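You operate a simulated robot arm through the tools that you are given. There is no shell and no other tool. Be economical: measure what you need, move in short steps, check, and stop when the job is done.

Carry out the task below with a simulated robot arm. There is one attempt and no reset: what you move stays moved.

## Task
Drip-test the cover, wash it only if the water beads, then dry it.
Fine: lay it in the rinse tray first and leave it there; blue brush and wash tin, blue wipe; dropper arm parked before the wash, tools back where they lay. Where these are worked on the way, their far stop is far enough and under half their travel is too little: dropper arm.

Only the result counts: the job must be done as asked and must still hold three seconds after the hand-in. Knocking over, shifting, dropping, spilling or breaking anything else fails it. A push-on lid holds only when it is set on centred and level and pressed home; a screw cap is set on level and turned clockwise until tight.

## Robot
A 7-joint arm with a two-finger parallel gripper, fixed in place. Base frame: the origin is at the foot of the arm, x ahead of it, y to its left, z up; the work surface is at about z = 0. Lengths are in m, angles in degrees, forces in N, time in s.
With the tool pointing down near the work surface it reaches from about 0.24 to 0.62 m from the base axis. Its first joint turns from -66.0 to 66.0 degrees. Payload 2.6 kg.
The TCP is the grasp point between the finger pads, 0.03 m short of the fingertips. In the tool frame z runs along the fingers and y along their closing line. The gripper opens to 0.094 m. The fingers are 0.028 m wide and 0.01 m thick; the gripper's body (0.05 by 0.096 m) begins 0.055 m behind the TCP.
Orientation is told as [roll, pitch, yaw] about the base's x, y, z axes, in that order, counted from this pose: with the fingers straight down and closing along the base's y, the tool's x points along the base's -x, its y along +y and its z along -z.

## Interface
- The arm moves only by the tool arm_command. Its argument "steps" is a list of rows, each an object of numbers (a shift or turn left out is 0, a gripper value left out holds the last): "tx", "ty", "tz": the shift along the base's x, y, z in m; "wx", "wy", "wz": the turn, a rotation vector about the base's x, y, z in degrees; "jaw": the gripper command, from -1 (fully open) to 1 (shut), values between in proportion. In form: [{"tx": .., "ty": .., "tz": .., "wx": .., "wy": .., "wz": .., "jaw": ..}, ...]. A call has 1 to 8 rows; each row is the pose to reach, as a shift and turn from the pose commanded when the call began. Rows are played at 5 a second. More than 0.05 m and 8.6 degrees between two rows, or a gripper value outside its range, and nothing of the call is played. Where a pose cannot be reached the arm comes as near as it can. A force on the tool above 90 N (or 10 N above the force at the start of the call, whichever is more), or a blocked arm, ends the call early, and 0.2 s more pass. The fingers move at their own pace (about 0.072 m/s each) and stop on an object; they squeeze with about 42 N. The grip force told is the motor's: it shows also when the fingers shut on nothing. Time passes only in rows, and 0.2 s behind the last, so rows that repeat a pose let the fingers close. The reply holds the time, the measured pose of the TCP, the force on the tool along the base axes, the opening and the grip force, in the units named above and with some noise, with the torque about the TCP (base axes, N m) and any sound that the robot's microphone picked up.
- Cameras (640 x 400 px; columns grow to the right, rows downward): "scene" is fixed at [0.0356, 0.4316, 0.5695]; the picture's right is [-0.76, -0.65, 0.00], its down [-0.34, 0.40, -0.85] and it looks along [0.55, -0.65, -0.53] (base axes); focal length 337 px, centre (320, 200). "wrist" rides on the gripper at [0.076, 0.014, -0.102] in the tool frame; the picture's right is [-0.18, 0.98, 0.00], its down [-0.75, -0.14, -0.64] and it looks along [-0.63, -0.12, 0.77] (tool axes); focal length 243 px, centre (320, 200). There is no depth. A picture from a camera that has moved, and an enlarged one, comes with that camera's place and axes in the base frame and with its lens.
- capture(camera): a new picture of that camera. It takes no simulated time.
- zoom(camera, box): a new picture of the part [left, top, right, bottom] of that camera's present view, enlarged. It takes no simulated time.
- sign_off(): hands the job in; it is judged then, once.

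Go step by step. Nothing tells you positions but the pictures and the camera data: compare them with the known pose of the tool, close in by small moves and look again before you grip or let go. The budget is 120 turns and 76 pictures, counting those below and the enlarged ones. Unless the task says otherwise, let go and move clear before handing in, and close with one line.

The tools are called after ">>>" as a command line: name --argument value ..., lists and objects as JSON in quotes. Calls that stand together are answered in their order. arm_command: Moves the arm, as the interface text tells. Its arguments: {"type":"object","properties":{"steps":{"type":"array","items":{"type":"object","properties":{"tx":{"type":"number"},"ty":{"type":"number"},"tz":{"type":"number"},"wx":{"type":"number"},"wy":{"type":"number"},"wz":{"type":"number"},"jaw":{"type":"number"}}}}},"required":["steps"]} The other tools are called the same way: capture (camera) takes a picture; zoom (camera, box) takes an enlarged picture of a part of a camera's view; sign_off () hands the job in.

At the start:

```text
time_s: 0.0
ee_pos: [0.3524, 0.0809, 0.4046]
ee_rot: [0.0, 0.1, 0.0]
contact_force: [0.4, 0.3, 0.0]
moment: [0.01, 0.01, 0.0]
finger_gap: 0.0938
grasp_force: 0.1
```

scene: 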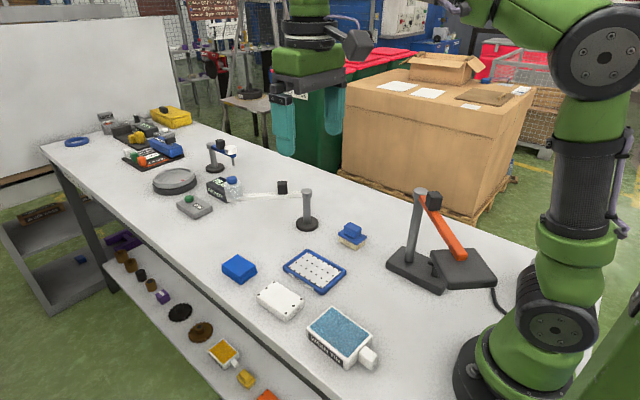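
wrist: 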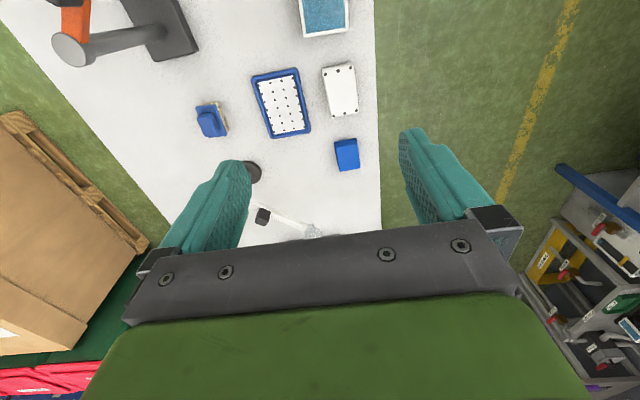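

I see a bench with several items: a white cover, a blue tray, a blue brush, a tin, a blue wipe and a dropper arm. I'll zoom in to identify them.

>>> zoom --camera "scene" --box '[200, 160, 400, 285]'

>>> zoom --camera "scene" --box '[220, 240, 400, 380]'

>>> zoom --camera "scene" --box '[90, 100, 290, 225]'

>>> zoom --camera "scene" --box '[370, 170, 530, 310]'

```text
3.20 times, centred on (300, 222) of scene
camera zoom: at [0.0356, 0.4316, 0.5695], right [-0.76, -0.65, 0.0], down [-0.34, 0.4, -0.85], along [0.55, -0.65, -0.53], focal length 1079 px, centre (384, 128)
```

zoom: 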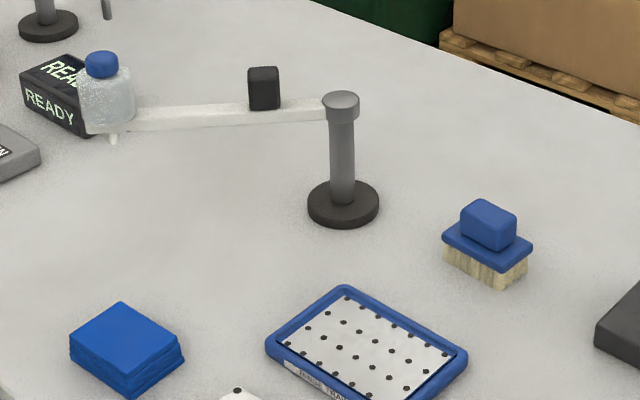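

```text
2.86 times, centred on (310, 310) of scene
camera zoom: at [0.0356, 0.4316, 0.5695], right [-0.76, -0.65, 0.0], down [-0.34, 0.4, -0.85], along [0.55, -0.65, -0.53], focal length 963 px, centre (349, -114)
```

zoom: 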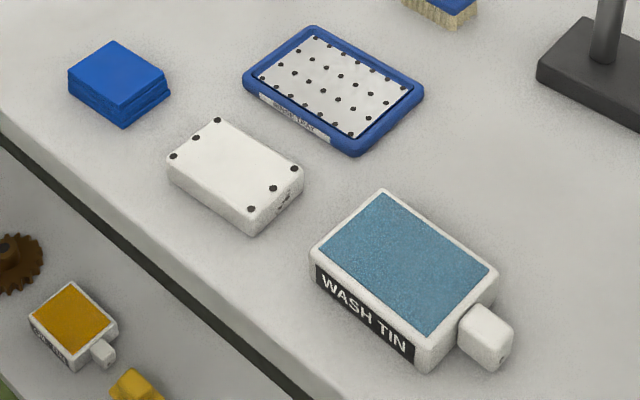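

```text
3.20 times, centred on (190, 162) of scene
camera zoom: at [0.0356, 0.4316, 0.5695], right [-0.76, -0.65, 0.0], down [-0.34, 0.4, -0.85], along [0.55, -0.65, -0.53], focal length 1079 px, centre (736, 320)
```

zoom: 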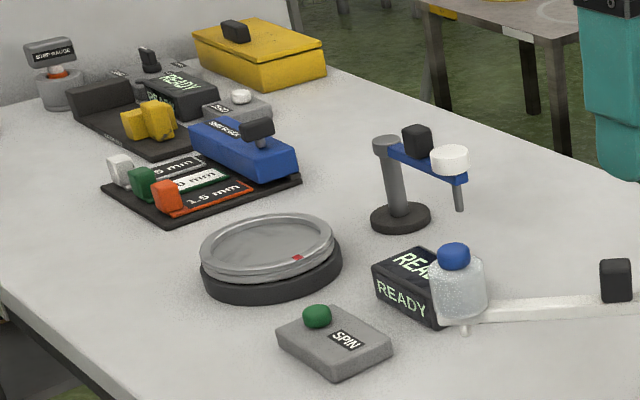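

```text
2.86 times, centred on (450, 240) of scene
camera zoom: at [0.0356, 0.4316, 0.5695], right [-0.76, -0.65, 0.0], down [-0.34, 0.4, -0.85], along [0.55, -0.65, -0.53], focal length 963 px, centre (-51, 86)
```

zoom: 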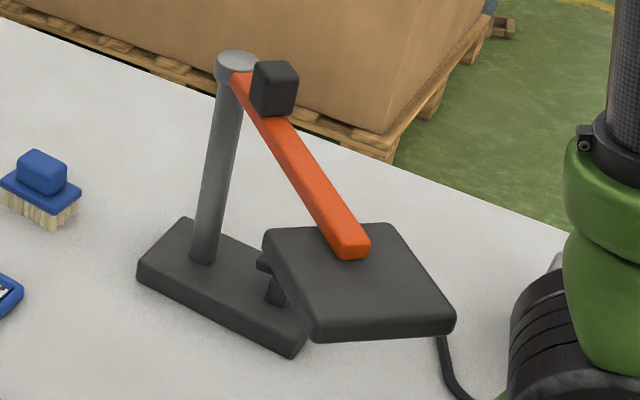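

The white cover lies near (0.41, 0.12), and the rinse tray near (0.42, 0), both in front of the arm. I'll hover over the cover first for a closer look.

>>> arm_command --steps '[{"tx": 0.01, "ty": 0.005, "tz": -0.045}, {"tx": 0.02, "ty": 0.01, "tz": -0.09}, {"tx": 0.03, "ty": 0.015, "tz": -0.135}, {"tx": 0.04, "ty": 0.02, "tz": -0.18}, {"tx": 0.05, "ty": 0.03, "tz": -0.22}, {"tx": 0.058, "ty": 0.032, "tz": -0.25}, {"tx": 0.058, "ty": 0.032, "tz": -0.25}]'

>>> capture --camera "wrist"

>>> capture --camera "scene"

```text
time_s: 1.6
ee_pos: [0.4102, 0.1111, 0.1536]
ee_rot: [0.0, 0.1, -0.1]
contact_force: [-0.5, 0.6, -0.1]
moment: [-0.04, 0.01, 0.01]
finger_gap: 0.0937
grasp_force: 0.0
```

```text
69 pictures are left
camera wrist: at [0.3353, 0.1259, 0.2573], right [0.19, 0.98, 0.0], down [0.75, -0.14, 0.64], along [0.63, -0.12, -0.77], focal length 243 px, centre (320, 200)
```

wrist: 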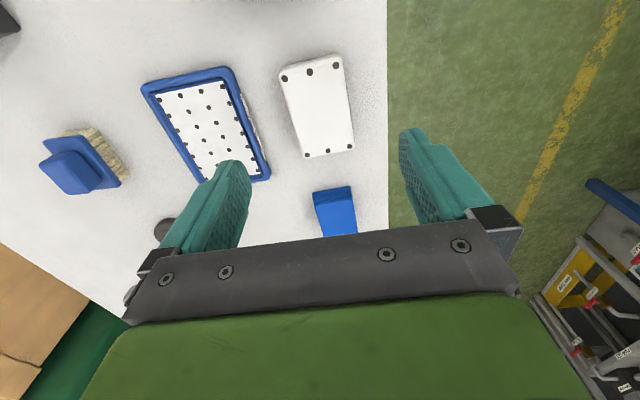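

```text
68 pictures are left
```

scene: 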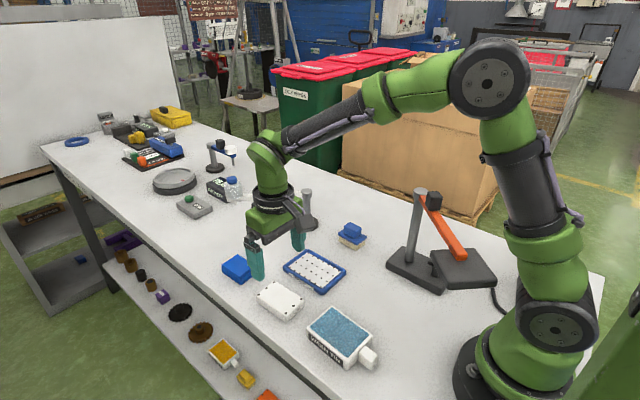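

The cover measures about 0.085 × 0.053, axis-aligned and centred near (0.420, 0.111). The tray is centred near (0.428, -0.008). I'll lower partway over the cover and check.

>>> arm_command --steps '[{"tx": 0.01, "ty": 0.0, "tz": -0.04}, {"tx": 0.01, "ty": 0.0, "tz": -0.08}, {"tx": 0.01, "ty": 0.0, "tz": -0.098}, {"tx": 0.01, "ty": 0.0, "tz": -0.098}]'

>>> capture --camera "wrist"

>>> zoom --camera "scene" --box '[220, 220, 380, 340]'

```text
time_s: 2.6
ee_pos: [0.4202, 0.113, 0.0563]
ee_rot: [-0.1, 0.0, 0.0]
contact_force: [0.0, 0.5, 0.9]
moment: [0.02, -0.01, -0.01]
finger_gap: 0.0941
grasp_force: 0.1
```

```text
67 pictures are left
camera wrist: at [0.3441, 0.1274, 0.1594], right [0.18, 0.98, 0.0], down [0.75, -0.14, 0.64], along [0.63, -0.12, -0.77], focal length 243 px, centre (320, 200)
```

wrist: 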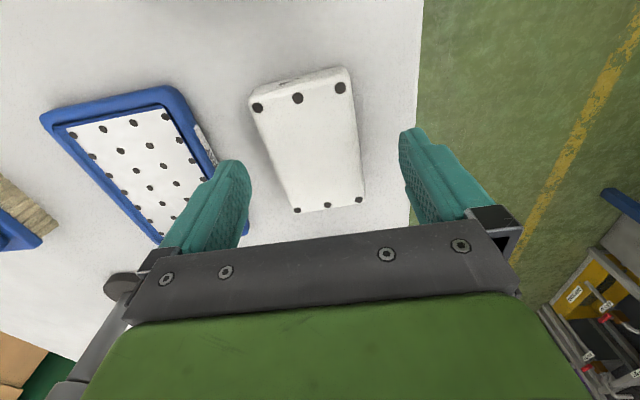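

```text
3.33 times, centred on (300, 280) of scene
camera zoom: at [0.0357, 0.4316, 0.5695], right [-0.76, -0.65, 0.0], down [-0.34, 0.4, -0.85], along [0.55, -0.65, -0.53], focal length 1124 px, centre (387, -67)
```

zoom: 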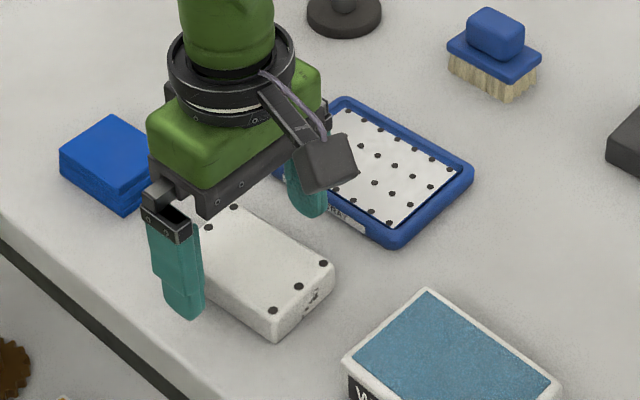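

The cover sits between the fingers. I'll lower until the tips straddle its upper half, then close.

>>> arm_command --steps '[{"tx": 0.003, "ty": -0.0025, "tz": -0.008}, {"tx": 0.003, "ty": -0.0025, "tz": -0.0155}, {"tx": 0.003, "ty": -0.0025, "tz": -0.0155, "jaw": 1}, {"tx": 0.003, "ty": -0.0025, "tz": -0.0155, "jaw": 1}, {"tx": 0.003, "ty": -0.0025, "tz": -0.0155, "jaw": 1}, {"tx": 0.003, "ty": -0.0025, "tz": -0.0155, "jaw": 1}]'

>>> zoom --camera "scene" --box '[220, 220, 380, 340]'

```text
time_s: 4.0
ee_pos: [0.4236, 0.1117, 0.0407]
ee_rot: [0.0, -0.1, 0.0]
contact_force: [1.0, 0.0, -0.1]
moment: [0.01, -0.12, 0.01]
finger_gap: 0.0574
grasp_force: 42.0
```

```text
3.33 times, centred on (300, 280) of scene
camera zoom: at [0.0357, 0.4316, 0.5695], right [-0.76, -0.65, 0.0], down [-0.34, 0.4, -0.85], along [0.55, -0.65, -0.53], focal length 1124 px, centre (387, -67)
```

zoom: 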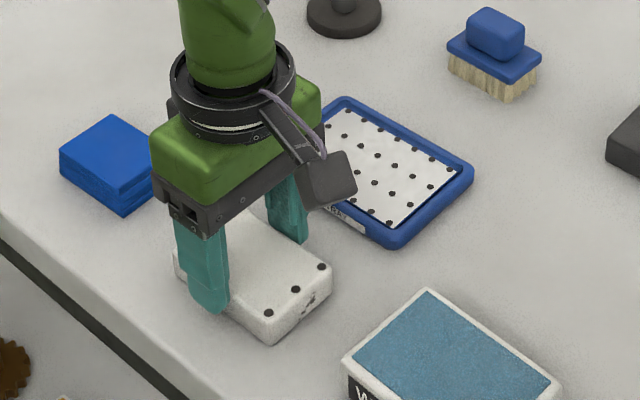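

Gripped: the cover is 0.057 wide. I'll lift it, carry it over the tray and look again.

>>> arm_command --steps '[{"tz": 0.03}, {"tz": 0.06}, {"tx": 0.002, "ty": -0.04, "tz": 0.06}, {"tx": 0.005, "ty": -0.08, "tz": 0.06}, {"tx": 0.006, "ty": -0.1, "tz": 0.06}, {"tx": 0.006, "ty": -0.121, "tz": 0.06}, {"tx": 0.006, "ty": -0.121, "tz": 0.06}]'

>>> capture --camera "wrist"

>>> zoom --camera "scene" --box '[240, 200, 400, 320]'

```text
time_s: 5.6
ee_pos: [0.428, -0.0099, 0.1005]
ee_rot: [0.0, 0.1, 0.0]
contact_force: [0.3, 0.4, -2.7]
moment: [-0.01, -0.02, 0.04]
finger_gap: 0.0574
grasp_force: 41.8
```

```text
64 pictures are left
camera wrist: at [0.352, 0.004, 0.2031], right [0.18, 0.98, 0.0], down [0.75, -0.14, 0.64], along [0.63, -0.12, -0.77], focal length 243 px, centre (320, 200)
```

wrist: 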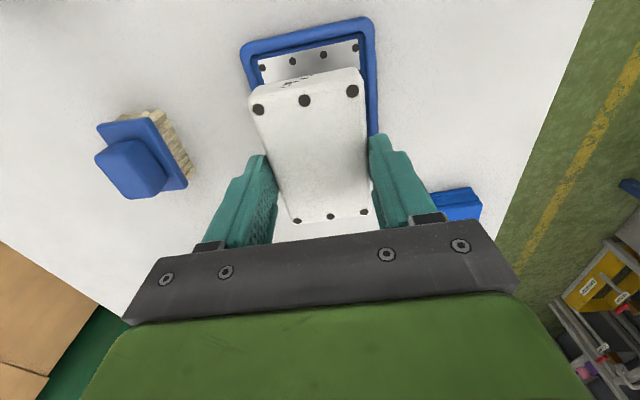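

```text
3.33 times, centred on (320, 260) of scene
camera zoom: at [0.0357, 0.4316, 0.5695], right [-0.76, -0.65, 0.0], down [-0.34, 0.4, -0.85], along [0.55, -0.65, -0.53], focal length 1124 px, centre (320, 0)
```

zoom: 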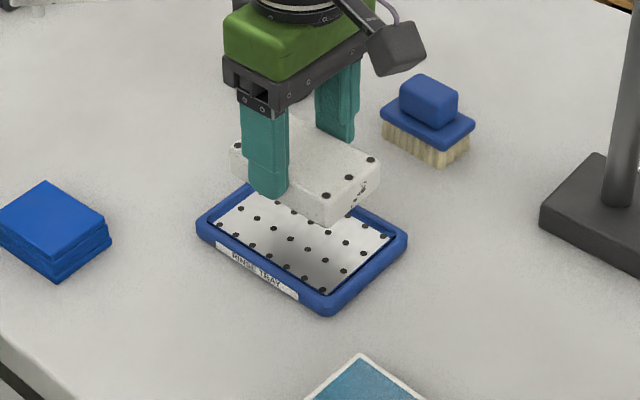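

The cover is lined up with the tray. I'll lower most of the way and check.

>>> arm_command --steps '[{"ty": 0.0005, "tz": -0.02}, {"ty": 0.0005, "tz": -0.04}, {"ty": 0.0005, "tz": -0.044}, {"ty": 0.0005, "tz": -0.044}]'

>>> capture --camera "wrist"

>>> zoom --camera "scene" --box '[260, 220, 380, 310]'

```text
time_s: 6.6
ee_pos: [0.4284, -0.0093, 0.0568]
ee_rot: [0.0, -0.1, 0.0]
contact_force: [0.1, -0.6, -3.6]
moment: [0.01, 0.0, 0.02]
finger_gap: 0.0576
grasp_force: 42.1
```

```text
62 pictures are left
camera wrist: at [0.3528, 0.0049, 0.16], right [0.18, 0.98, 0.0], down [0.75, -0.14, 0.64], along [0.63, -0.12, -0.77], focal length 243 px, centre (320, 200)
```

wrist: 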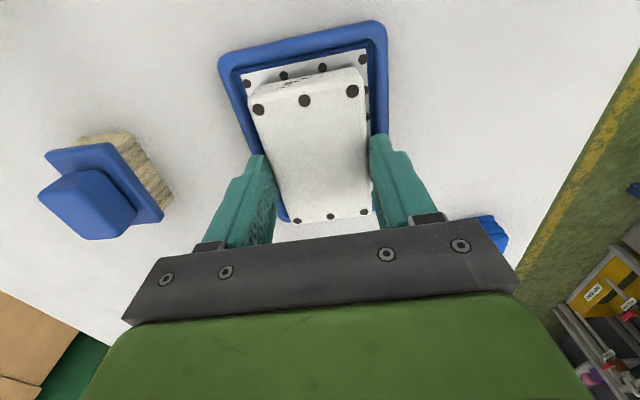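

```text
4.44 times, centred on (320, 265) of scene
camera zoom: at [0.0357, 0.4316, 0.5695], right [-0.76, -0.65, 0.0], down [-0.34, 0.4, -0.85], along [0.55, -0.65, -0.53], focal length 1498 px, centre (320, -89)
```

zoom: 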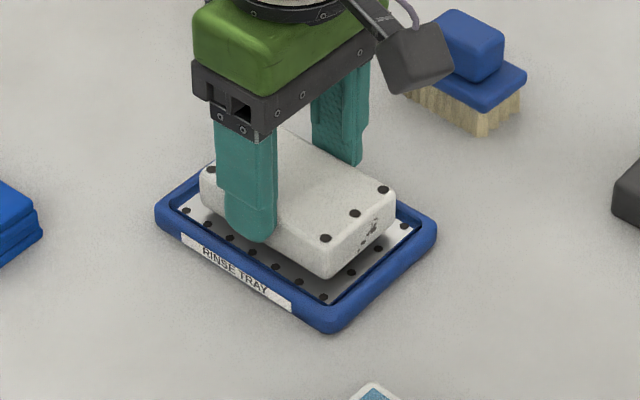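

It is still lined up. I'll lower in small steps until it touches down.

>>> arm_command --steps '[{"tz": -0.005}, {"tz": -0.008}, {"tz": -0.01}]'

```text
time_s: 7.4
ee_pos: [0.4302, -0.0096, 0.0485]
ee_rot: [-0.1, -0.3, -0.2]
contact_force: [-4.3, -0.1, 25.9]
moment: [-0.03, 0.06, -0.12]
finger_gap: 0.0577
grasp_force: 42.2
```

Touchdown. I'll ease off the pressure, open and rise.

>>> arm_command --steps '[{"tz": 0.002}, {"tz": 0.002, "jaw": 0.3}, {"tz": 0.002, "jaw": 0.3}, {"tz": 0.03, "jaw": 0.3}, {"tz": 0.07, "jaw": 0.3}, {"tz": 0.1, "jaw": 0.3}]'

>>> capture --camera "wrist"

>>> zoom --camera "scene" --box '[260, 220, 380, 310]'

```text
time_s: 8.8
ee_pos: [0.4285, -0.0106, 0.1475]
ee_rot: [0.0, 0.1, 0.0]
contact_force: [0.3, -0.2, -2.9]
moment: [-0.01, -0.01, 0.03]
finger_gap: 0.0575
grasp_force: 41.6
```

```text
60 pictures are left
camera wrist: at [0.3525, 0.0043, 0.2508], right [0.18, 0.98, 0.0], down [0.75, -0.14, 0.64], along [0.63, -0.12, -0.77], focal length 243 px, centre (320, 200)
```

wrist: 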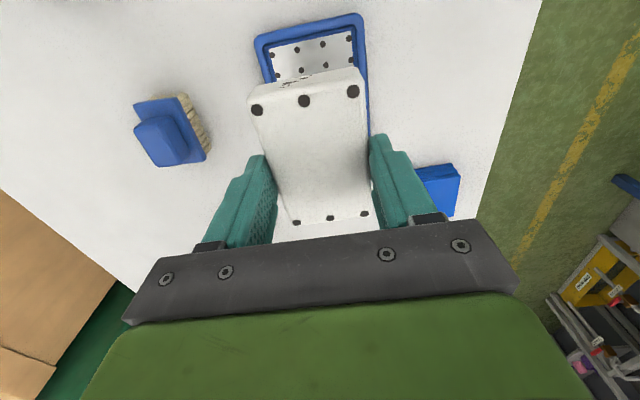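

```text
4.44 times, centred on (320, 265) of scene
camera zoom: at [0.0357, 0.4316, 0.5695], right [-0.76, -0.65, 0.0], down [-0.34, 0.4, -0.85], along [0.55, -0.65, -0.53], focal length 1498 px, centre (320, -89)
```

zoom: 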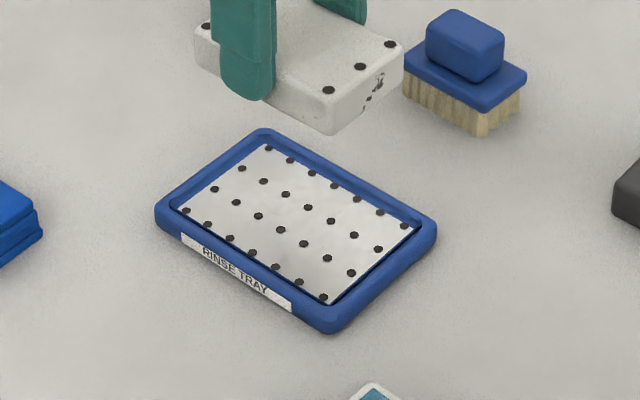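

My jaw value was too small to release, so the cover came up still gripped. I'll set it back at the same spot and open wider.

>>> arm_command --steps '[{"ty": 0.0005, "tz": -0.04}, {"ty": 0.0005, "tz": -0.08}, {"ty": 0.0005, "tz": -0.092}, {"ty": 0.0005, "tz": -0.098}, {"ty": 0.0005, "tz": -0.098}]'

>>> arm_command --steps '[{"tz": 0.0005, "jaw": -0.6}, {"tz": 0.0005, "jaw": -0.6}, {"tz": 0.03, "jaw": -0.6}, {"tz": 0.07, "jaw": -0.6}, {"tz": 0.1, "jaw": -0.6}]'

>>> zoom --camera "scene" --box '[260, 220, 380, 310]'

>>> capture --camera "wrist"

```text
time_s: 10.0
ee_pos: [0.4294, -0.0084, 0.0502]
ee_rot: [0.0, 0.0, 0.0]
contact_force: [1.1, -0.1, -4.0]
moment: [0.0, 0.03, 0.0]
finger_gap: 0.0573
grasp_force: 41.6
```

```text
time_s: 11.2
ee_pos: [0.4292, -0.0093, 0.1497]
ee_rot: [-0.1, 0.0, 0.0]
contact_force: [-0.5, 0.3, 0.5]
moment: [-0.01, -0.03, -0.01]
finger_gap: 0.0751
grasp_force: 0.1
```

```text
4.44 times, centred on (320, 265) of scene
camera zoom: at [0.0356, 0.4316, 0.5695], right [-0.76, -0.65, 0.0], down [-0.34, 0.4, -0.85], along [0.55, -0.65, -0.53], focal length 1498 px, centre (320, -89)
```

zoom: 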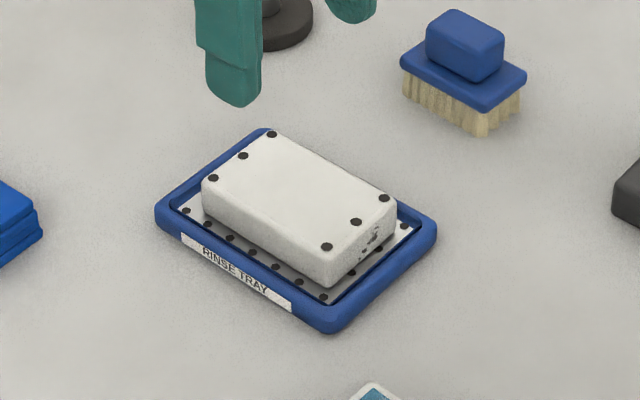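

```text
57 pictures are left
camera wrist: at [0.3527, 0.0049, 0.2525], right [0.18, 0.98, 0.0], down [0.75, -0.14, 0.64], along [0.63, -0.12, -0.77], focal length 243 px, centre (320, 200)
```

wrist: 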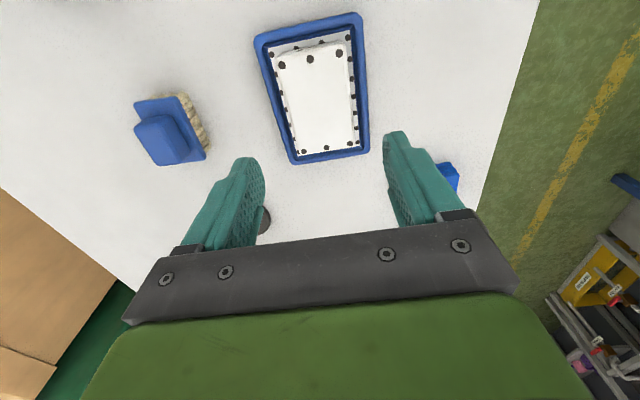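

The cover is lying in the tray. Next is the dropper arm, so I'll rise and move over its knob for a look.

>>> arm_command --steps '[{"tx": 0.02, "ty": -0.02, "tz": 0.03}, {"tx": 0.04, "ty": -0.04, "tz": 0.06}, {"tx": 0.07, "ty": -0.06, "tz": 0.08}, {"tx": 0.1, "ty": -0.08, "tz": 0.08}, {"tx": 0.13, "ty": -0.1, "tz": 0.08}, {"tx": 0.13, "ty": -0.1, "tz": 0.08}]'

>>> capture --camera "wrist"

>>> zoom --camera "scene" --box '[180, 130, 340, 250]'

```text
time_s: 12.6
ee_pos: [0.5572, -0.1095, 0.2279]
ee_rot: [0.1, 0.0, 0.0]
contact_force: [-0.4, -0.6, 0.2]
moment: [-0.01, 0.01, 0.0]
finger_gap: 0.0752
grasp_force: 0.1
```

```text
56 pictures are left
camera wrist: at [0.4817, -0.0942, 0.332], right [0.18, 0.98, 0.0], down [0.75, -0.14, 0.64], along [0.63, -0.12, -0.77], focal length 243 px, centre (320, 200)
```

wrist: 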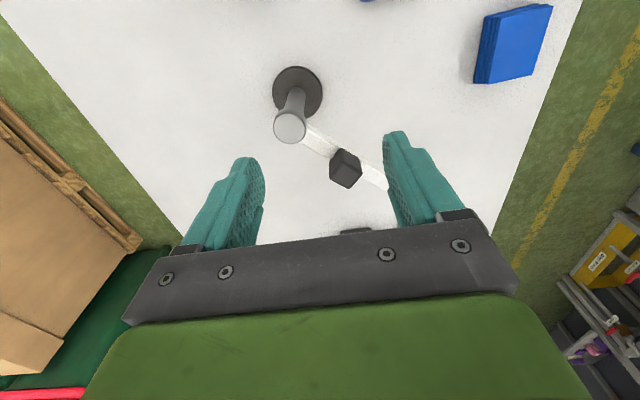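

```text
3.33 times, centred on (260, 190) of scene
camera zoom: at [0.0357, 0.4316, 0.5695], right [-0.76, -0.65, 0.0], down [-0.34, 0.4, -0.85], along [0.55, -0.65, -0.53], focal length 1124 px, centre (520, 233)
```

zoom: 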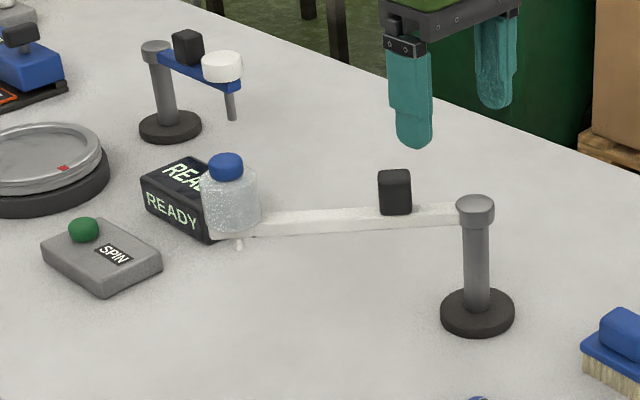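

The post is at about (0.568, -0.139) and the knob at about (0.621, -0.097), with the arm at about 38.5°. I'll turn the gripper so the fingers close along the dropper arm, then hover over the knob.

>>> arm_command --steps '[{"tx": 0.01, "ty": 0.002, "wz": -7, "jaw": -0.3}, {"tx": 0.02, "ty": 0.004, "wz": -14}, {"tx": 0.03, "ty": 0.006, "wz": -21}, {"tx": 0.04, "ty": 0.008, "wz": -28}, {"tx": 0.05, "ty": 0.01, "wz": -35}, {"tx": 0.06, "ty": 0.012, "wz": -43, "tz": -0.01}, {"tx": 0.064, "ty": 0.0125, "wz": -51, "tz": -0.03}, {"tx": 0.064, "ty": 0.0125, "wz": -51, "tz": -0.03}]'

>>> capture --camera "wrist"

>>> zoom --camera "scene" --box '[200, 120, 360, 240]'

```text
time_s: 14.4
ee_pos: [0.5923, -0.0806, 0.1898]
ee_rot: [0.1, 0.0, -51.0]
contact_force: [0.2, -0.6, 0.7]
moment: [0.01, 0.02, 0.01]
finger_gap: 0.061
grasp_force: 0.1
out of reach, approached as far as the arm can: row 2, 3, 4, 5, 6, 7, 8
```

```text
54 pictures are left
camera wrist: at [0.5557, -0.0133, 0.293], right [0.88, 0.47, 0.0], down [0.36, -0.68, 0.64], along [0.31, -0.56, -0.77], focal length 243 px, centre (320, 200)
```

wrist: 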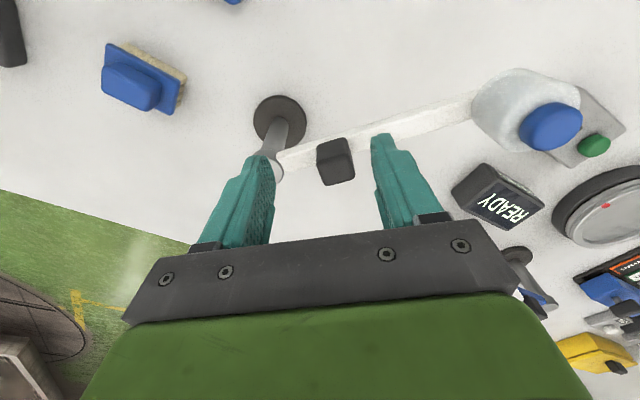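

```text
3.33 times, centred on (280, 180) of scene
camera zoom: at [0.0356, 0.4316, 0.5695], right [-0.76, -0.65, 0.0], down [-0.34, 0.4, -0.85], along [0.55, -0.65, -0.53], focal length 1124 px, centre (453, 267)
```

zoom: 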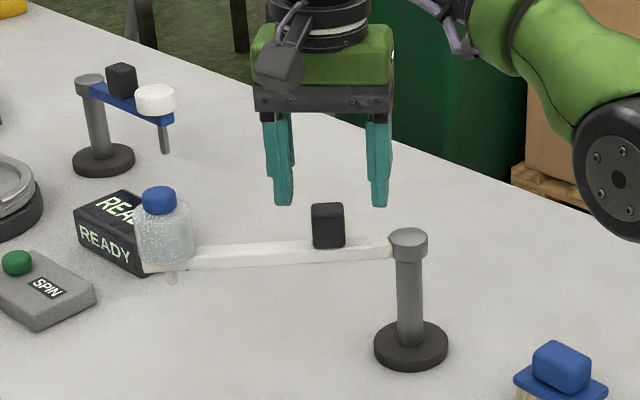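

The arm can't quite reach with the tool vertical. I'll tilt the fingers outward about their closing line to gain reach.

>>> arm_command --steps '[{"wx": -5.5, "wy": -4.35}, {"wx": -11, "wy": -8.7}, {"wx": -15.6, "wy": -12.5}, {"wx": -15.6, "wy": -12.5}]'

```text
time_s: 15.4
ee_pos: [0.5934, -0.0803, 0.191]
ee_rot: [0.0, -20.0, -51.1]
contact_force: [0.2, 0.9, 0.5]
moment: [0.02, -0.02, 0.01]
finger_gap: 0.0614
grasp_force: 0.1
```

>>> arm_command --steps '[{"tx": 0.014, "ty": -0.008, "tz": -0.01}, {"tx": 0.028, "ty": -0.017, "tz": -0.02}, {"tx": 0.028, "ty": -0.017, "tz": -0.02}]'

>>> capture --camera "wrist"

>>> zoom --camera "scene" --box '[200, 120, 360, 240]'

```text
time_s: 16.2
ee_pos: [0.6201, -0.099, 0.1699]
ee_rot: [0.0, -20.1, -51.0]
contact_force: [0.1, 0.9, -0.1]
moment: [-0.01, -0.03, 0.0]
finger_gap: 0.0609
grasp_force: 0.1
```

```text
52 pictures are left
camera wrist: at [0.5646, -0.0066, 0.2407], right [0.87, 0.48, 0.06], down [0.2, -0.47, 0.86], along [0.45, -0.74, -0.5], focal length 243 px, centre (320, 200)
```

wrist: 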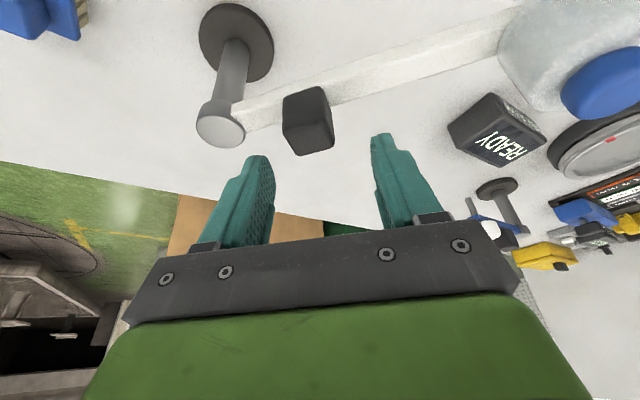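

```text
3.33 times, centred on (280, 180) of scene
camera zoom: at [0.0357, 0.4316, 0.5695], right [-0.76, -0.65, 0.0], down [-0.34, 0.4, -0.85], along [0.55, -0.65, -0.53], focal length 1124 px, centre (453, 267)
```

zoom: 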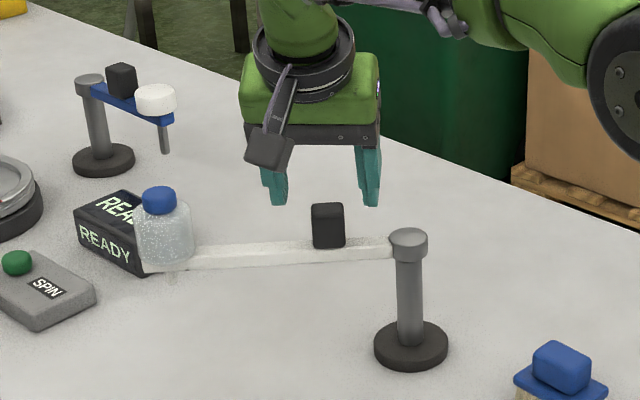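

The knob is centred near (0.617, -0.100). I'll lower onto it along its sides, staying clear above the bar.

>>> arm_command --steps '[{"tx": -0.008, "ty": 0.0055, "tz": -0.01}, {"tx": -0.008, "ty": 0.0055, "tz": -0.026}, {"tx": -0.008, "ty": 0.0055, "tz": -0.026}]'

>>> capture --camera "wrist"

>>> zoom --camera "scene" --box '[220, 130, 340, 220]'

```text
time_s: 17.0
ee_pos: [0.6116, -0.0933, 0.1454]
ee_rot: [0.1, -20.1, -51.1]
contact_force: [-2.8, 2.0, 9.2]
moment: [0.14, 0.11, -0.15]
finger_gap: 0.0614
grasp_force: 0.4
```

```text
50 pictures are left
camera wrist: at [0.5562, -0.0005, 0.2157], right [0.87, 0.48, 0.06], down [0.2, -0.47, 0.86], along [0.45, -0.74, -0.5], focal length 243 px, centre (320, 200)
```

wrist: 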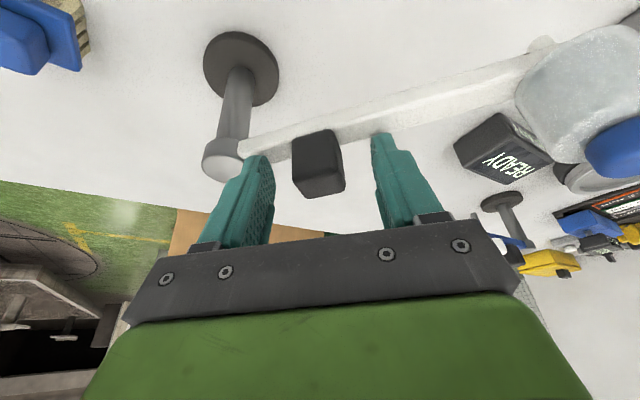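

```text
4.44 times, centred on (280, 175) of scene
camera zoom: at [0.0356, 0.4316, 0.5695], right [-0.76, -0.65, 0.0], down [-0.34, 0.4, -0.85], along [0.55, -0.65, -0.53], focal length 1498 px, centre (498, 311)
```

zoom: 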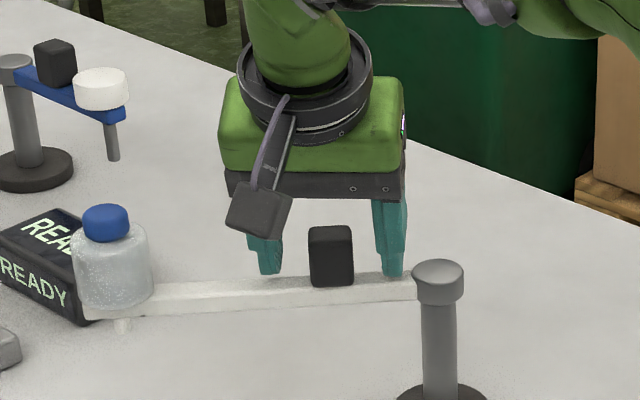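

A finger is resting lightly on the bar. I'll lift 6 mm and then close on the knob.

>>> arm_command --steps '[{"tz": 0.007}, {"tz": 0.007}, {"tz": 0.007, "jaw": 1}, {"tz": 0.007, "jaw": 1}, {"tz": 0.007, "jaw": 1}, {"tz": 0.007, "jaw": 1}]'

>>> capture --camera "wrist"

```text
time_s: 18.4
ee_pos: [0.611, -0.0916, 0.15]
ee_rot: [-0.1, -19.7, -51.0]
contact_force: [-24.4, 4.2, 7.0]
moment: [1.08, 0.3, 0.83]
finger_gap: 0.0285
grasp_force: 45.1
```

```text
48 pictures are left
camera wrist: at [0.5557, 0.0002, 0.2213], right [0.87, 0.48, 0.06], down [0.2, -0.47, 0.86], along [0.44, -0.74, -0.51], focal length 243 px, centre (320, 200)
```

wrist: 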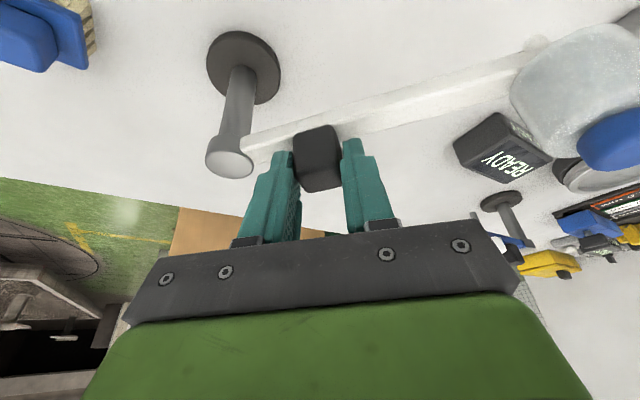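

I have hold of the knob. I'll swing it about the post in small steps.

>>> arm_command --steps '[{"tx": -0.007, "ty": 0.0056, "wz": 8}, {"tx": -0.0147, "ty": 0.0102, "wz": 16}, {"tx": -0.023, "ty": 0.0136, "wz": 24}]'

>>> zoom --camera "scene" --box '[200, 120, 360, 240]'

```text
time_s: 19.2
ee_pos: [0.5895, -0.0804, 0.1501]
ee_rot: [-0.2, -20.0, -26.8]
contact_force: [13.1, -2.1, -12.0]
moment: [0.03, -1.12, 0.8]
finger_gap: 0.0276
grasp_force: 44.8
```

```text
3.33 times, centred on (280, 180) of scene
camera zoom: at [0.0358, 0.4316, 0.5695], right [-0.76, -0.65, 0.0], down [-0.34, 0.4, -0.85], along [0.55, -0.65, -0.53], focal length 1124 px, centre (453, 267)
```

zoom: 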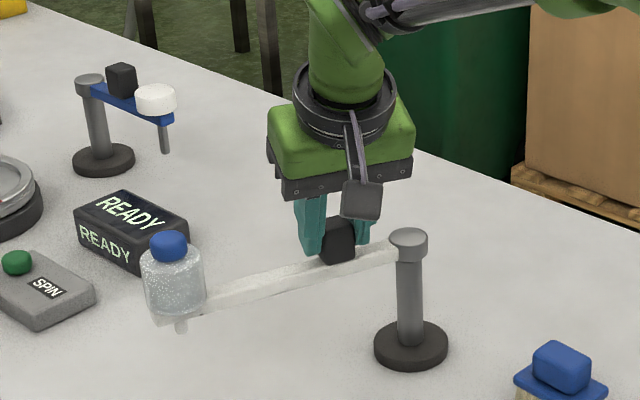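

The arm swings freely. I'll continue the same arc.

>>> arm_command --steps '[{"tx": -0.0087, "ty": 0.0023, "wz": 8}, {"tx": -0.0177, "ty": 0.0033, "wz": 16}, {"tx": -0.0266, "ty": 0.003, "wz": 24}, {"tx": -0.0355, "ty": 0.0016, "wz": 32}, {"tx": -0.044, "ty": -0.0011, "wz": 40}, {"tx": -0.0521, "ty": -0.005, "wz": 48}]'

>>> capture --camera "scene"

```text
time_s: 20.6
ee_pos: [0.5367, -0.086, 0.1511]
ee_rot: [-0.3, -19.9, 21.1]
contact_force: [22.0, -7.3, -13.6]
moment: [0.38, 0.56, 0.86]
finger_gap: 0.0279
grasp_force: 45.1
```

```text
46 pictures are left
```

scene: 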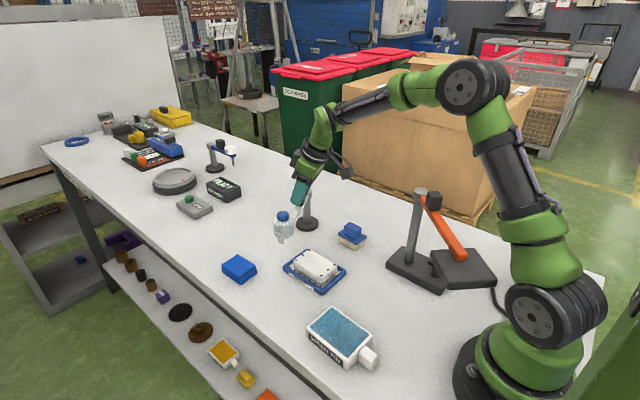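

>>> arm_command --steps '[{"tx": -0.0075, "ty": -0.0049, "wz": 8}, {"tx": -0.0142, "ty": -0.0109, "wz": 16}, {"tx": -0.0201, "ty": -0.0177, "wz": 24}]'

>>> zoom --camera "scene" --box '[240, 190, 400, 310]'

```text
time_s: 21.4
ee_pos: [0.5187, -0.1015, 0.1509]
ee_rot: [-0.6, -20.1, 45.6]
contact_force: [38.6, -4.5, -14.8]
moment: [0.4, -0.22, 0.94]
finger_gap: 0.0262
grasp_force: 45.0
```

```text
3.33 times, centred on (320, 250) of scene
camera zoom: at [0.0358, 0.4316, 0.5695], right [-0.76, -0.65, 0.0], down [-0.34, 0.4, -0.85], along [0.55, -0.65, -0.53], focal length 1124 px, centre (320, 33)
```

zoom: 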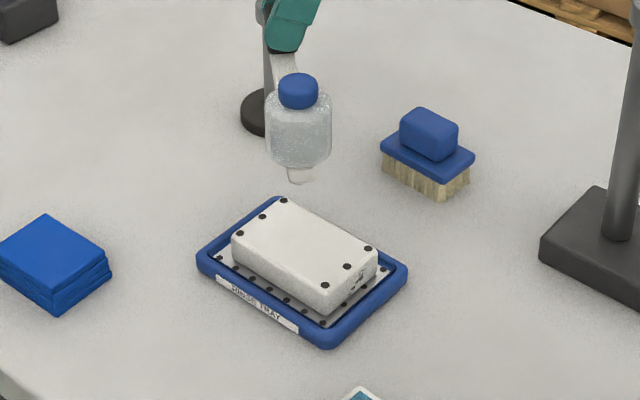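

The bottle is nearly over the cover. I'll ease the radial strain and push on toward the far stop.

>>> arm_command --steps '[{"tx": 0.0015, "ty": -0.0014}, {"tx": -0.001, "ty": -0.0052, "wz": 4}, {"tx": -0.0033, "ty": -0.009, "wz": 8}, {"tx": -0.0033, "ty": -0.009, "wz": 8}]'

>>> zoom --camera "scene" --box '[240, 190, 400, 310]'

```text
time_s: 22.4
ee_pos: [0.5141, -0.1088, 0.1524]
ee_rot: [-0.1, -20.3, 53.0]
contact_force: [21.0, 11.4, 9.0]
moment: [0.53, -0.39, -1.01]
finger_gap: 0.0274
grasp_force: 45.3
```

```text
3.33 times, centred on (320, 250) of scene
camera zoom: at [0.0356, 0.4316, 0.5695], right [-0.76, -0.65, 0.0], down [-0.34, 0.4, -0.85], along [0.55, -0.65, -0.53], focal length 1124 px, centre (320, 33)
```

zoom: 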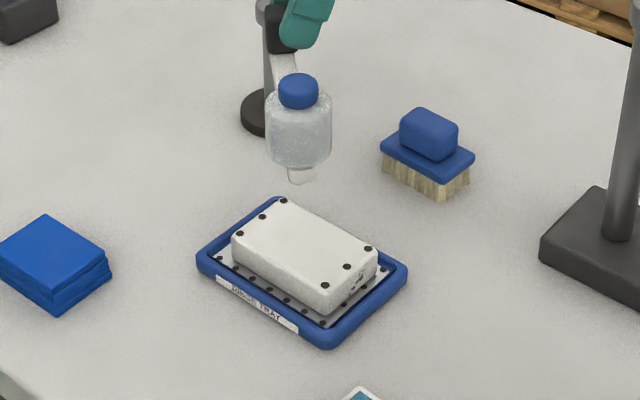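

The bottle is at its far stop above the cover. I'll let go of the knob, back off and look for drops.

>>> arm_command --steps '[{"jaw": -0.3}, {"jaw": -0.3}, {"tx": -0.007, "ty": -0.007, "tz": 0.028}, {"tx": -0.014, "ty": -0.015, "tz": 0.056}, {"tx": -0.014, "ty": -0.015, "tz": 0.09}]'

>>> zoom --camera "scene" --box '[260, 200, 360, 300]'

>>> capture --camera "wrist"

```text
time_s: 23.6
ee_pos: [0.4997, -0.1253, 0.2414]
ee_rot: [0.0, -20.1, 52.9]
contact_force: [0.5, -0.2, 0.3]
moment: [-0.01, 0.01, -0.03]
finger_gap: 0.0609
grasp_force: 0.1
```

```text
4.00 times, centred on (310, 250) of scene
camera zoom: at [0.0356, 0.4316, 0.5695], right [-0.76, -0.65, 0.0], down [-0.34, 0.4, -0.85], along [0.55, -0.65, -0.53], focal length 1349 px, centre (360, 0)
```

zoom: 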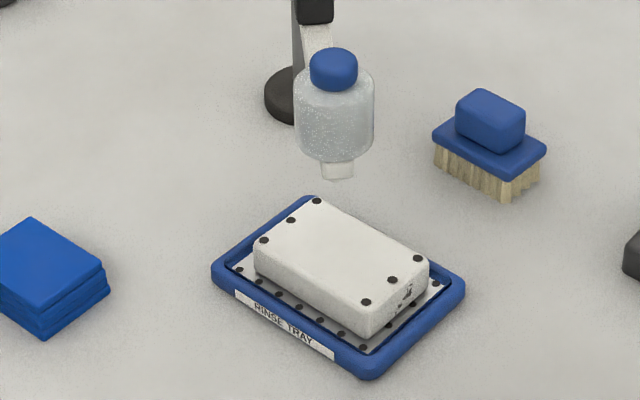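

```text
42 pictures are left
camera wrist: at [0.4244, -0.2015, 0.3123], right [-0.68, 0.73, 0.06], down [0.41, 0.31, 0.86], along [0.61, 0.61, -0.5], focal length 243 px, centre (320, 200)
```

wrist: 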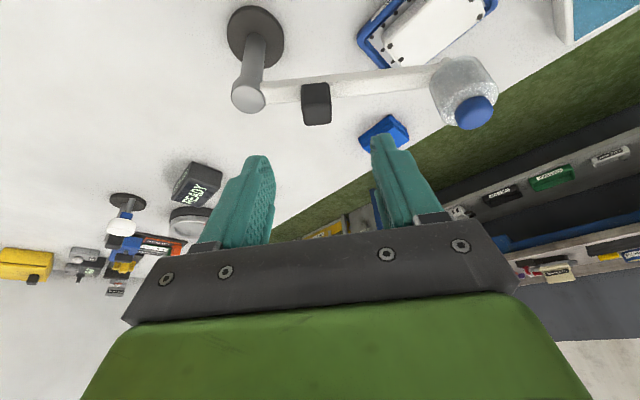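

No clear drop is visible yet. I'll zoom in closely on the cover top.

>>> zoom --camera "scene" --box '[292, 240, 348, 290]'

>>> zoom --camera "wrist" --box '[350, 0, 510, 100]'

```text
8.00 times, centred on (320, 265) of scene
camera zoom: at [0.0356, 0.4316, 0.5695], right [-0.76, -0.65, 0.0], down [-0.34, 0.4, -0.85], along [0.55, -0.65, -0.53], focal length 2697 px, centre (320, -320)
```

zoom: 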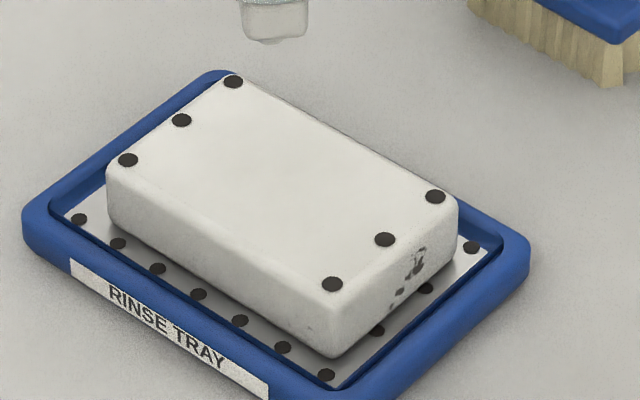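

```text
4.00 times, centred on (430, 50) of wrist
camera zoom: at [0.4244, -0.2015, 0.3123], right [-0.68, 0.73, 0.06], down [0.41, 0.31, 0.86], along [0.61, 0.61, -0.5], focal length 970 px, centre (-120, 800)
```

zoom: 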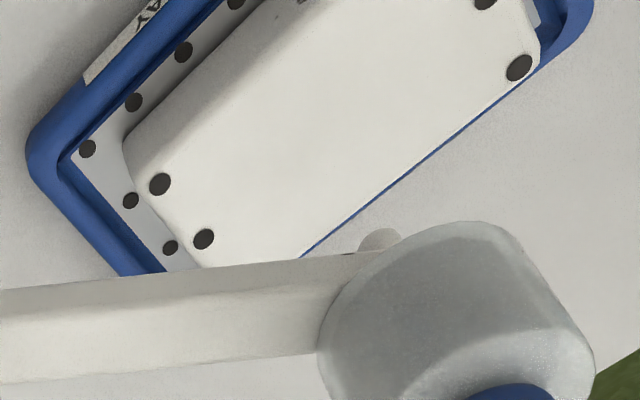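

There's no drop yet, so the bottle's blue cap probably has to be pressed. I'll straighten the tool and go above the cap, near (0.431, -0.009).

>>> arm_command --steps '[{"wx": -5.3, "wy": 4.1, "tz": 0.01, "jaw": 1}, {"wx": -10.6, "wy": 8.2, "tz": 0.015}, {"wx": -15.9, "wy": 12.2, "tz": 0.02}, {"wx": -15.9, "wy": 12.2, "tz": 0.02}]'

>>> arm_command --steps '[{"wz": -8, "tx": -0.012, "ty": 0.02}, {"wz": -16, "tx": -0.024, "ty": 0.04}, {"wz": -24, "tx": -0.036, "ty": 0.06}, {"wz": -32, "tx": -0.048, "ty": 0.08}, {"wz": -40, "tx": -0.06, "ty": 0.1}, {"wz": -48, "tx": -0.069, "ty": 0.116}, {"wz": -53, "tx": -0.069, "ty": 0.116}, {"wz": -53, "tx": -0.069, "ty": 0.116}]'

>>> capture --camera "wrist"

>>> zoom --camera "scene" --box '[240, 140, 400, 260]'

```text
time_s: 24.6
ee_pos: [0.4987, -0.1254, 0.2603]
ee_rot: [0.1, 0.1, 52.9]
contact_force: [-0.5, -0.3, -0.2]
moment: [-0.03, 0.02, 0.02]
finger_gap: 0.0
grasp_force: 33.0
```

```text
time_s: 26.4
ee_pos: [0.4306, -0.01, 0.2593]
ee_rot: [0.2, -0.1, -0.1]
contact_force: [0.2, -0.1, -1.4]
moment: [-0.03, 0.02, 0.0]
finger_gap: 0.0
grasp_force: 33.2
```

```text
39 pictures are left
camera wrist: at [0.3554, 0.0046, 0.3634], right [0.19, 0.98, 0.0], down [0.75, -0.14, 0.64], along [0.63, -0.12, -0.77], focal length 243 px, centre (320, 200)
```

wrist: 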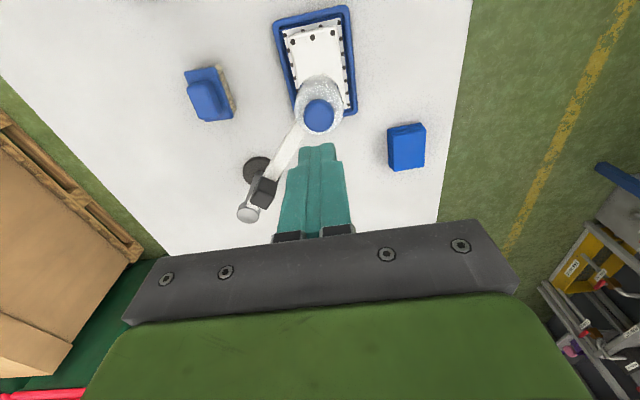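

```text
3.33 times, centred on (320, 200) of scene
camera zoom: at [0.0356, 0.4316, 0.5695], right [-0.76, -0.65, 0.0], down [-0.34, 0.4, -0.85], along [0.55, -0.65, -0.53], focal length 1124 px, centre (320, 200)
```

zoom: 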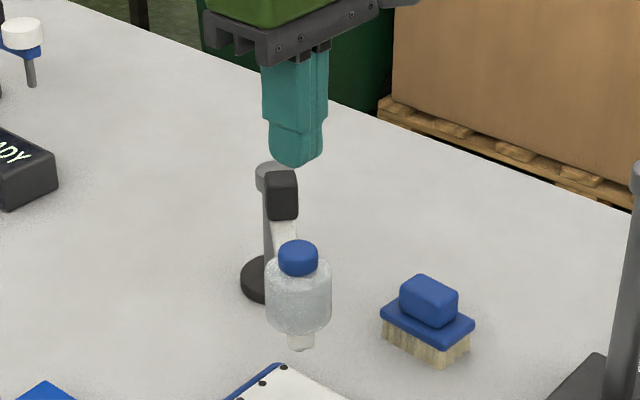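

The cap lies directly under the fingers. I'll descend to it and press gently.

>>> arm_command --steps '[{"tx": 0.001, "tz": -0.03}, {"tx": 0.001, "tz": -0.056}, {"tx": 0.001, "tz": -0.062}, {"tx": 0.001, "tz": -0.065}]'

>>> zoom --camera "scene" --box '[260, 190, 380, 280]'

```text
time_s: 27.4
ee_pos: [0.4316, -0.0102, 0.1949]
ee_rot: [0.2, 0.1, -0.1]
contact_force: [0.4, 0.0, 0.7]
moment: [0.0, -0.04, 0.01]
finger_gap: 0.0001
grasp_force: 33.2
```

```text
4.44 times, centred on (320, 235) of scene
camera zoom: at [0.0356, 0.4316, 0.5695], right [-0.76, -0.65, 0.0], down [-0.34, 0.4, -0.85], along [0.55, -0.65, -0.53], focal length 1498 px, centre (320, 44)
```

zoom: 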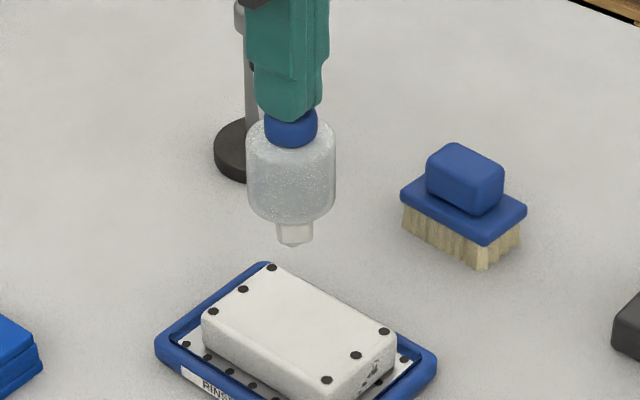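

>>> arm_command --steps '[{"tz": -0.002}, {"tz": -0.004}, {"tz": -0.006}, {"tz": -0.008}]'

```text
time_s: 28.4
ee_pos: [0.4329, -0.0085, 0.1886]
ee_rot: [0.1, 0.0, -0.1]
contact_force: [-3.4, 3.0, 11.2]
moment: [0.05, 0.1, -0.04]
finger_gap: 0.0
grasp_force: 33.2
heard: click
```

A click was heard. I'll rise and look at the cover.

>>> arm_command --steps '[{"tz": 0.02}, {"tz": 0.06}, {"tz": 0.07}]'

>>> zoom --camera "scene" --box '[292, 235, 348, 285]'

>>> zoom --camera "scene" --box '[180, 130, 340, 250]'

```text
time_s: 29.2
ee_pos: [0.4325, -0.0086, 0.2562]
ee_rot: [0.1, 0.1, -0.1]
contact_force: [0.2, -0.7, -0.5]
moment: [0.0, -0.02, -0.01]
finger_gap: 0.0
grasp_force: 33.1
```

```text
8.00 times, centred on (320, 260) of scene
camera zoom: at [0.0356, 0.4316, 0.5695], right [-0.76, -0.65, 0.0], down [-0.34, 0.4, -0.85], along [0.55, -0.65, -0.53], focal length 2697 px, centre (320, -280)
```

zoom: 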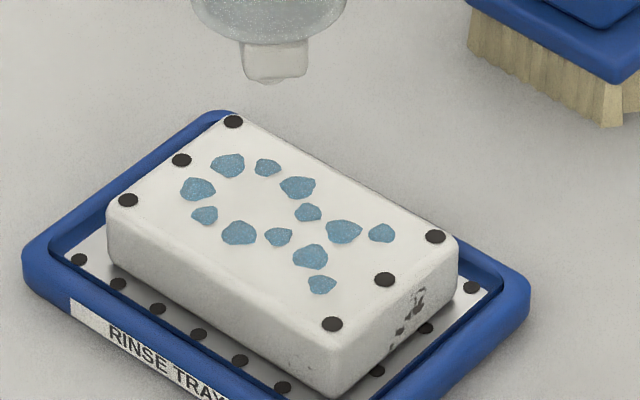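

```text
3.33 times, centred on (260, 190) of scene
camera zoom: at [0.0356, 0.4316, 0.5695], right [-0.76, -0.65, 0.0], down [-0.34, 0.4, -0.85], along [0.55, -0.65, -0.53], focal length 1124 px, centre (520, 233)
```

zoom: 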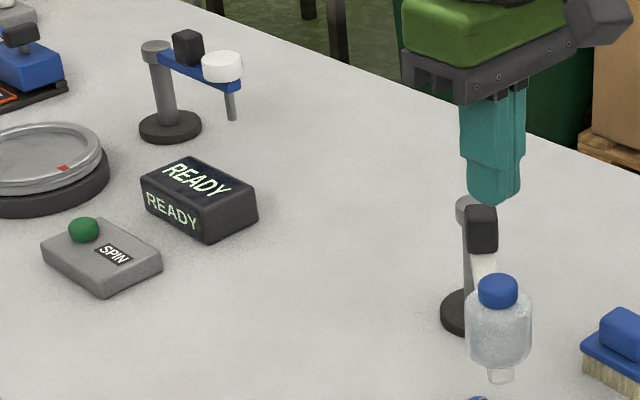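

The water stands in beads, so a wash is needed. The dropper arm has to be parked first. I'll re-orient and go back to the knob, now at about (0.523, -0.095).

>>> arm_command --steps '[{"wz": 8, "tx": 0.012, "ty": -0.02, "jaw": -0.3}, {"wz": 16, "tx": 0.025, "ty": -0.04}, {"wz": 24, "tx": 0.037, "ty": -0.06}, {"wz": 32, "tx": 0.05, "ty": -0.08}, {"wz": 40, "tx": 0.062, "ty": -0.095}, {"wz": 47, "tx": 0.0725, "ty": -0.1064}, {"wz": 47, "tx": 0.0725, "ty": -0.1064}]'

>>> arm_command --steps '[{"wx": 4.9, "wy": -4.5, "tz": -0.02}, {"wx": 9.8, "wy": -9.1, "tz": -0.04}, {"wx": 14.6, "wy": -13.6, "tz": -0.056}, {"wx": 14.6, "wy": -13.6, "tz": -0.056}]'

>>> capture --camera "wrist"

```text
time_s: 30.8
ee_pos: [0.5018, -0.1146, 0.2574]
ee_rot: [0.1, 0.0, 47.1]
contact_force: [0.2, 0.8, 0.4]
moment: [0.0, 0.01, -0.01]
finger_gap: 0.0609
grasp_force: 0.1
```

```text
time_s: 31.8
ee_pos: [0.5042, -0.116, 0.2023]
ee_rot: [0.1, -20.0, 47.1]
contact_force: [0.3, 0.1, 0.3]
moment: [0.0, -0.01, -0.01]
finger_gap: 0.0612
grasp_force: 0.0
```

```text
34 pictures are left
camera wrist: at [0.4212, -0.1841, 0.2722], right [-0.6, 0.8, 0.06], down [0.44, 0.26, 0.86], along [0.67, 0.54, -0.51], focal length 243 px, centre (320, 200)
```

wrist: 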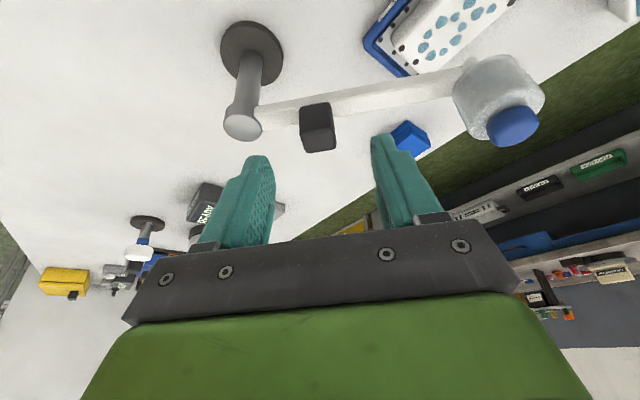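

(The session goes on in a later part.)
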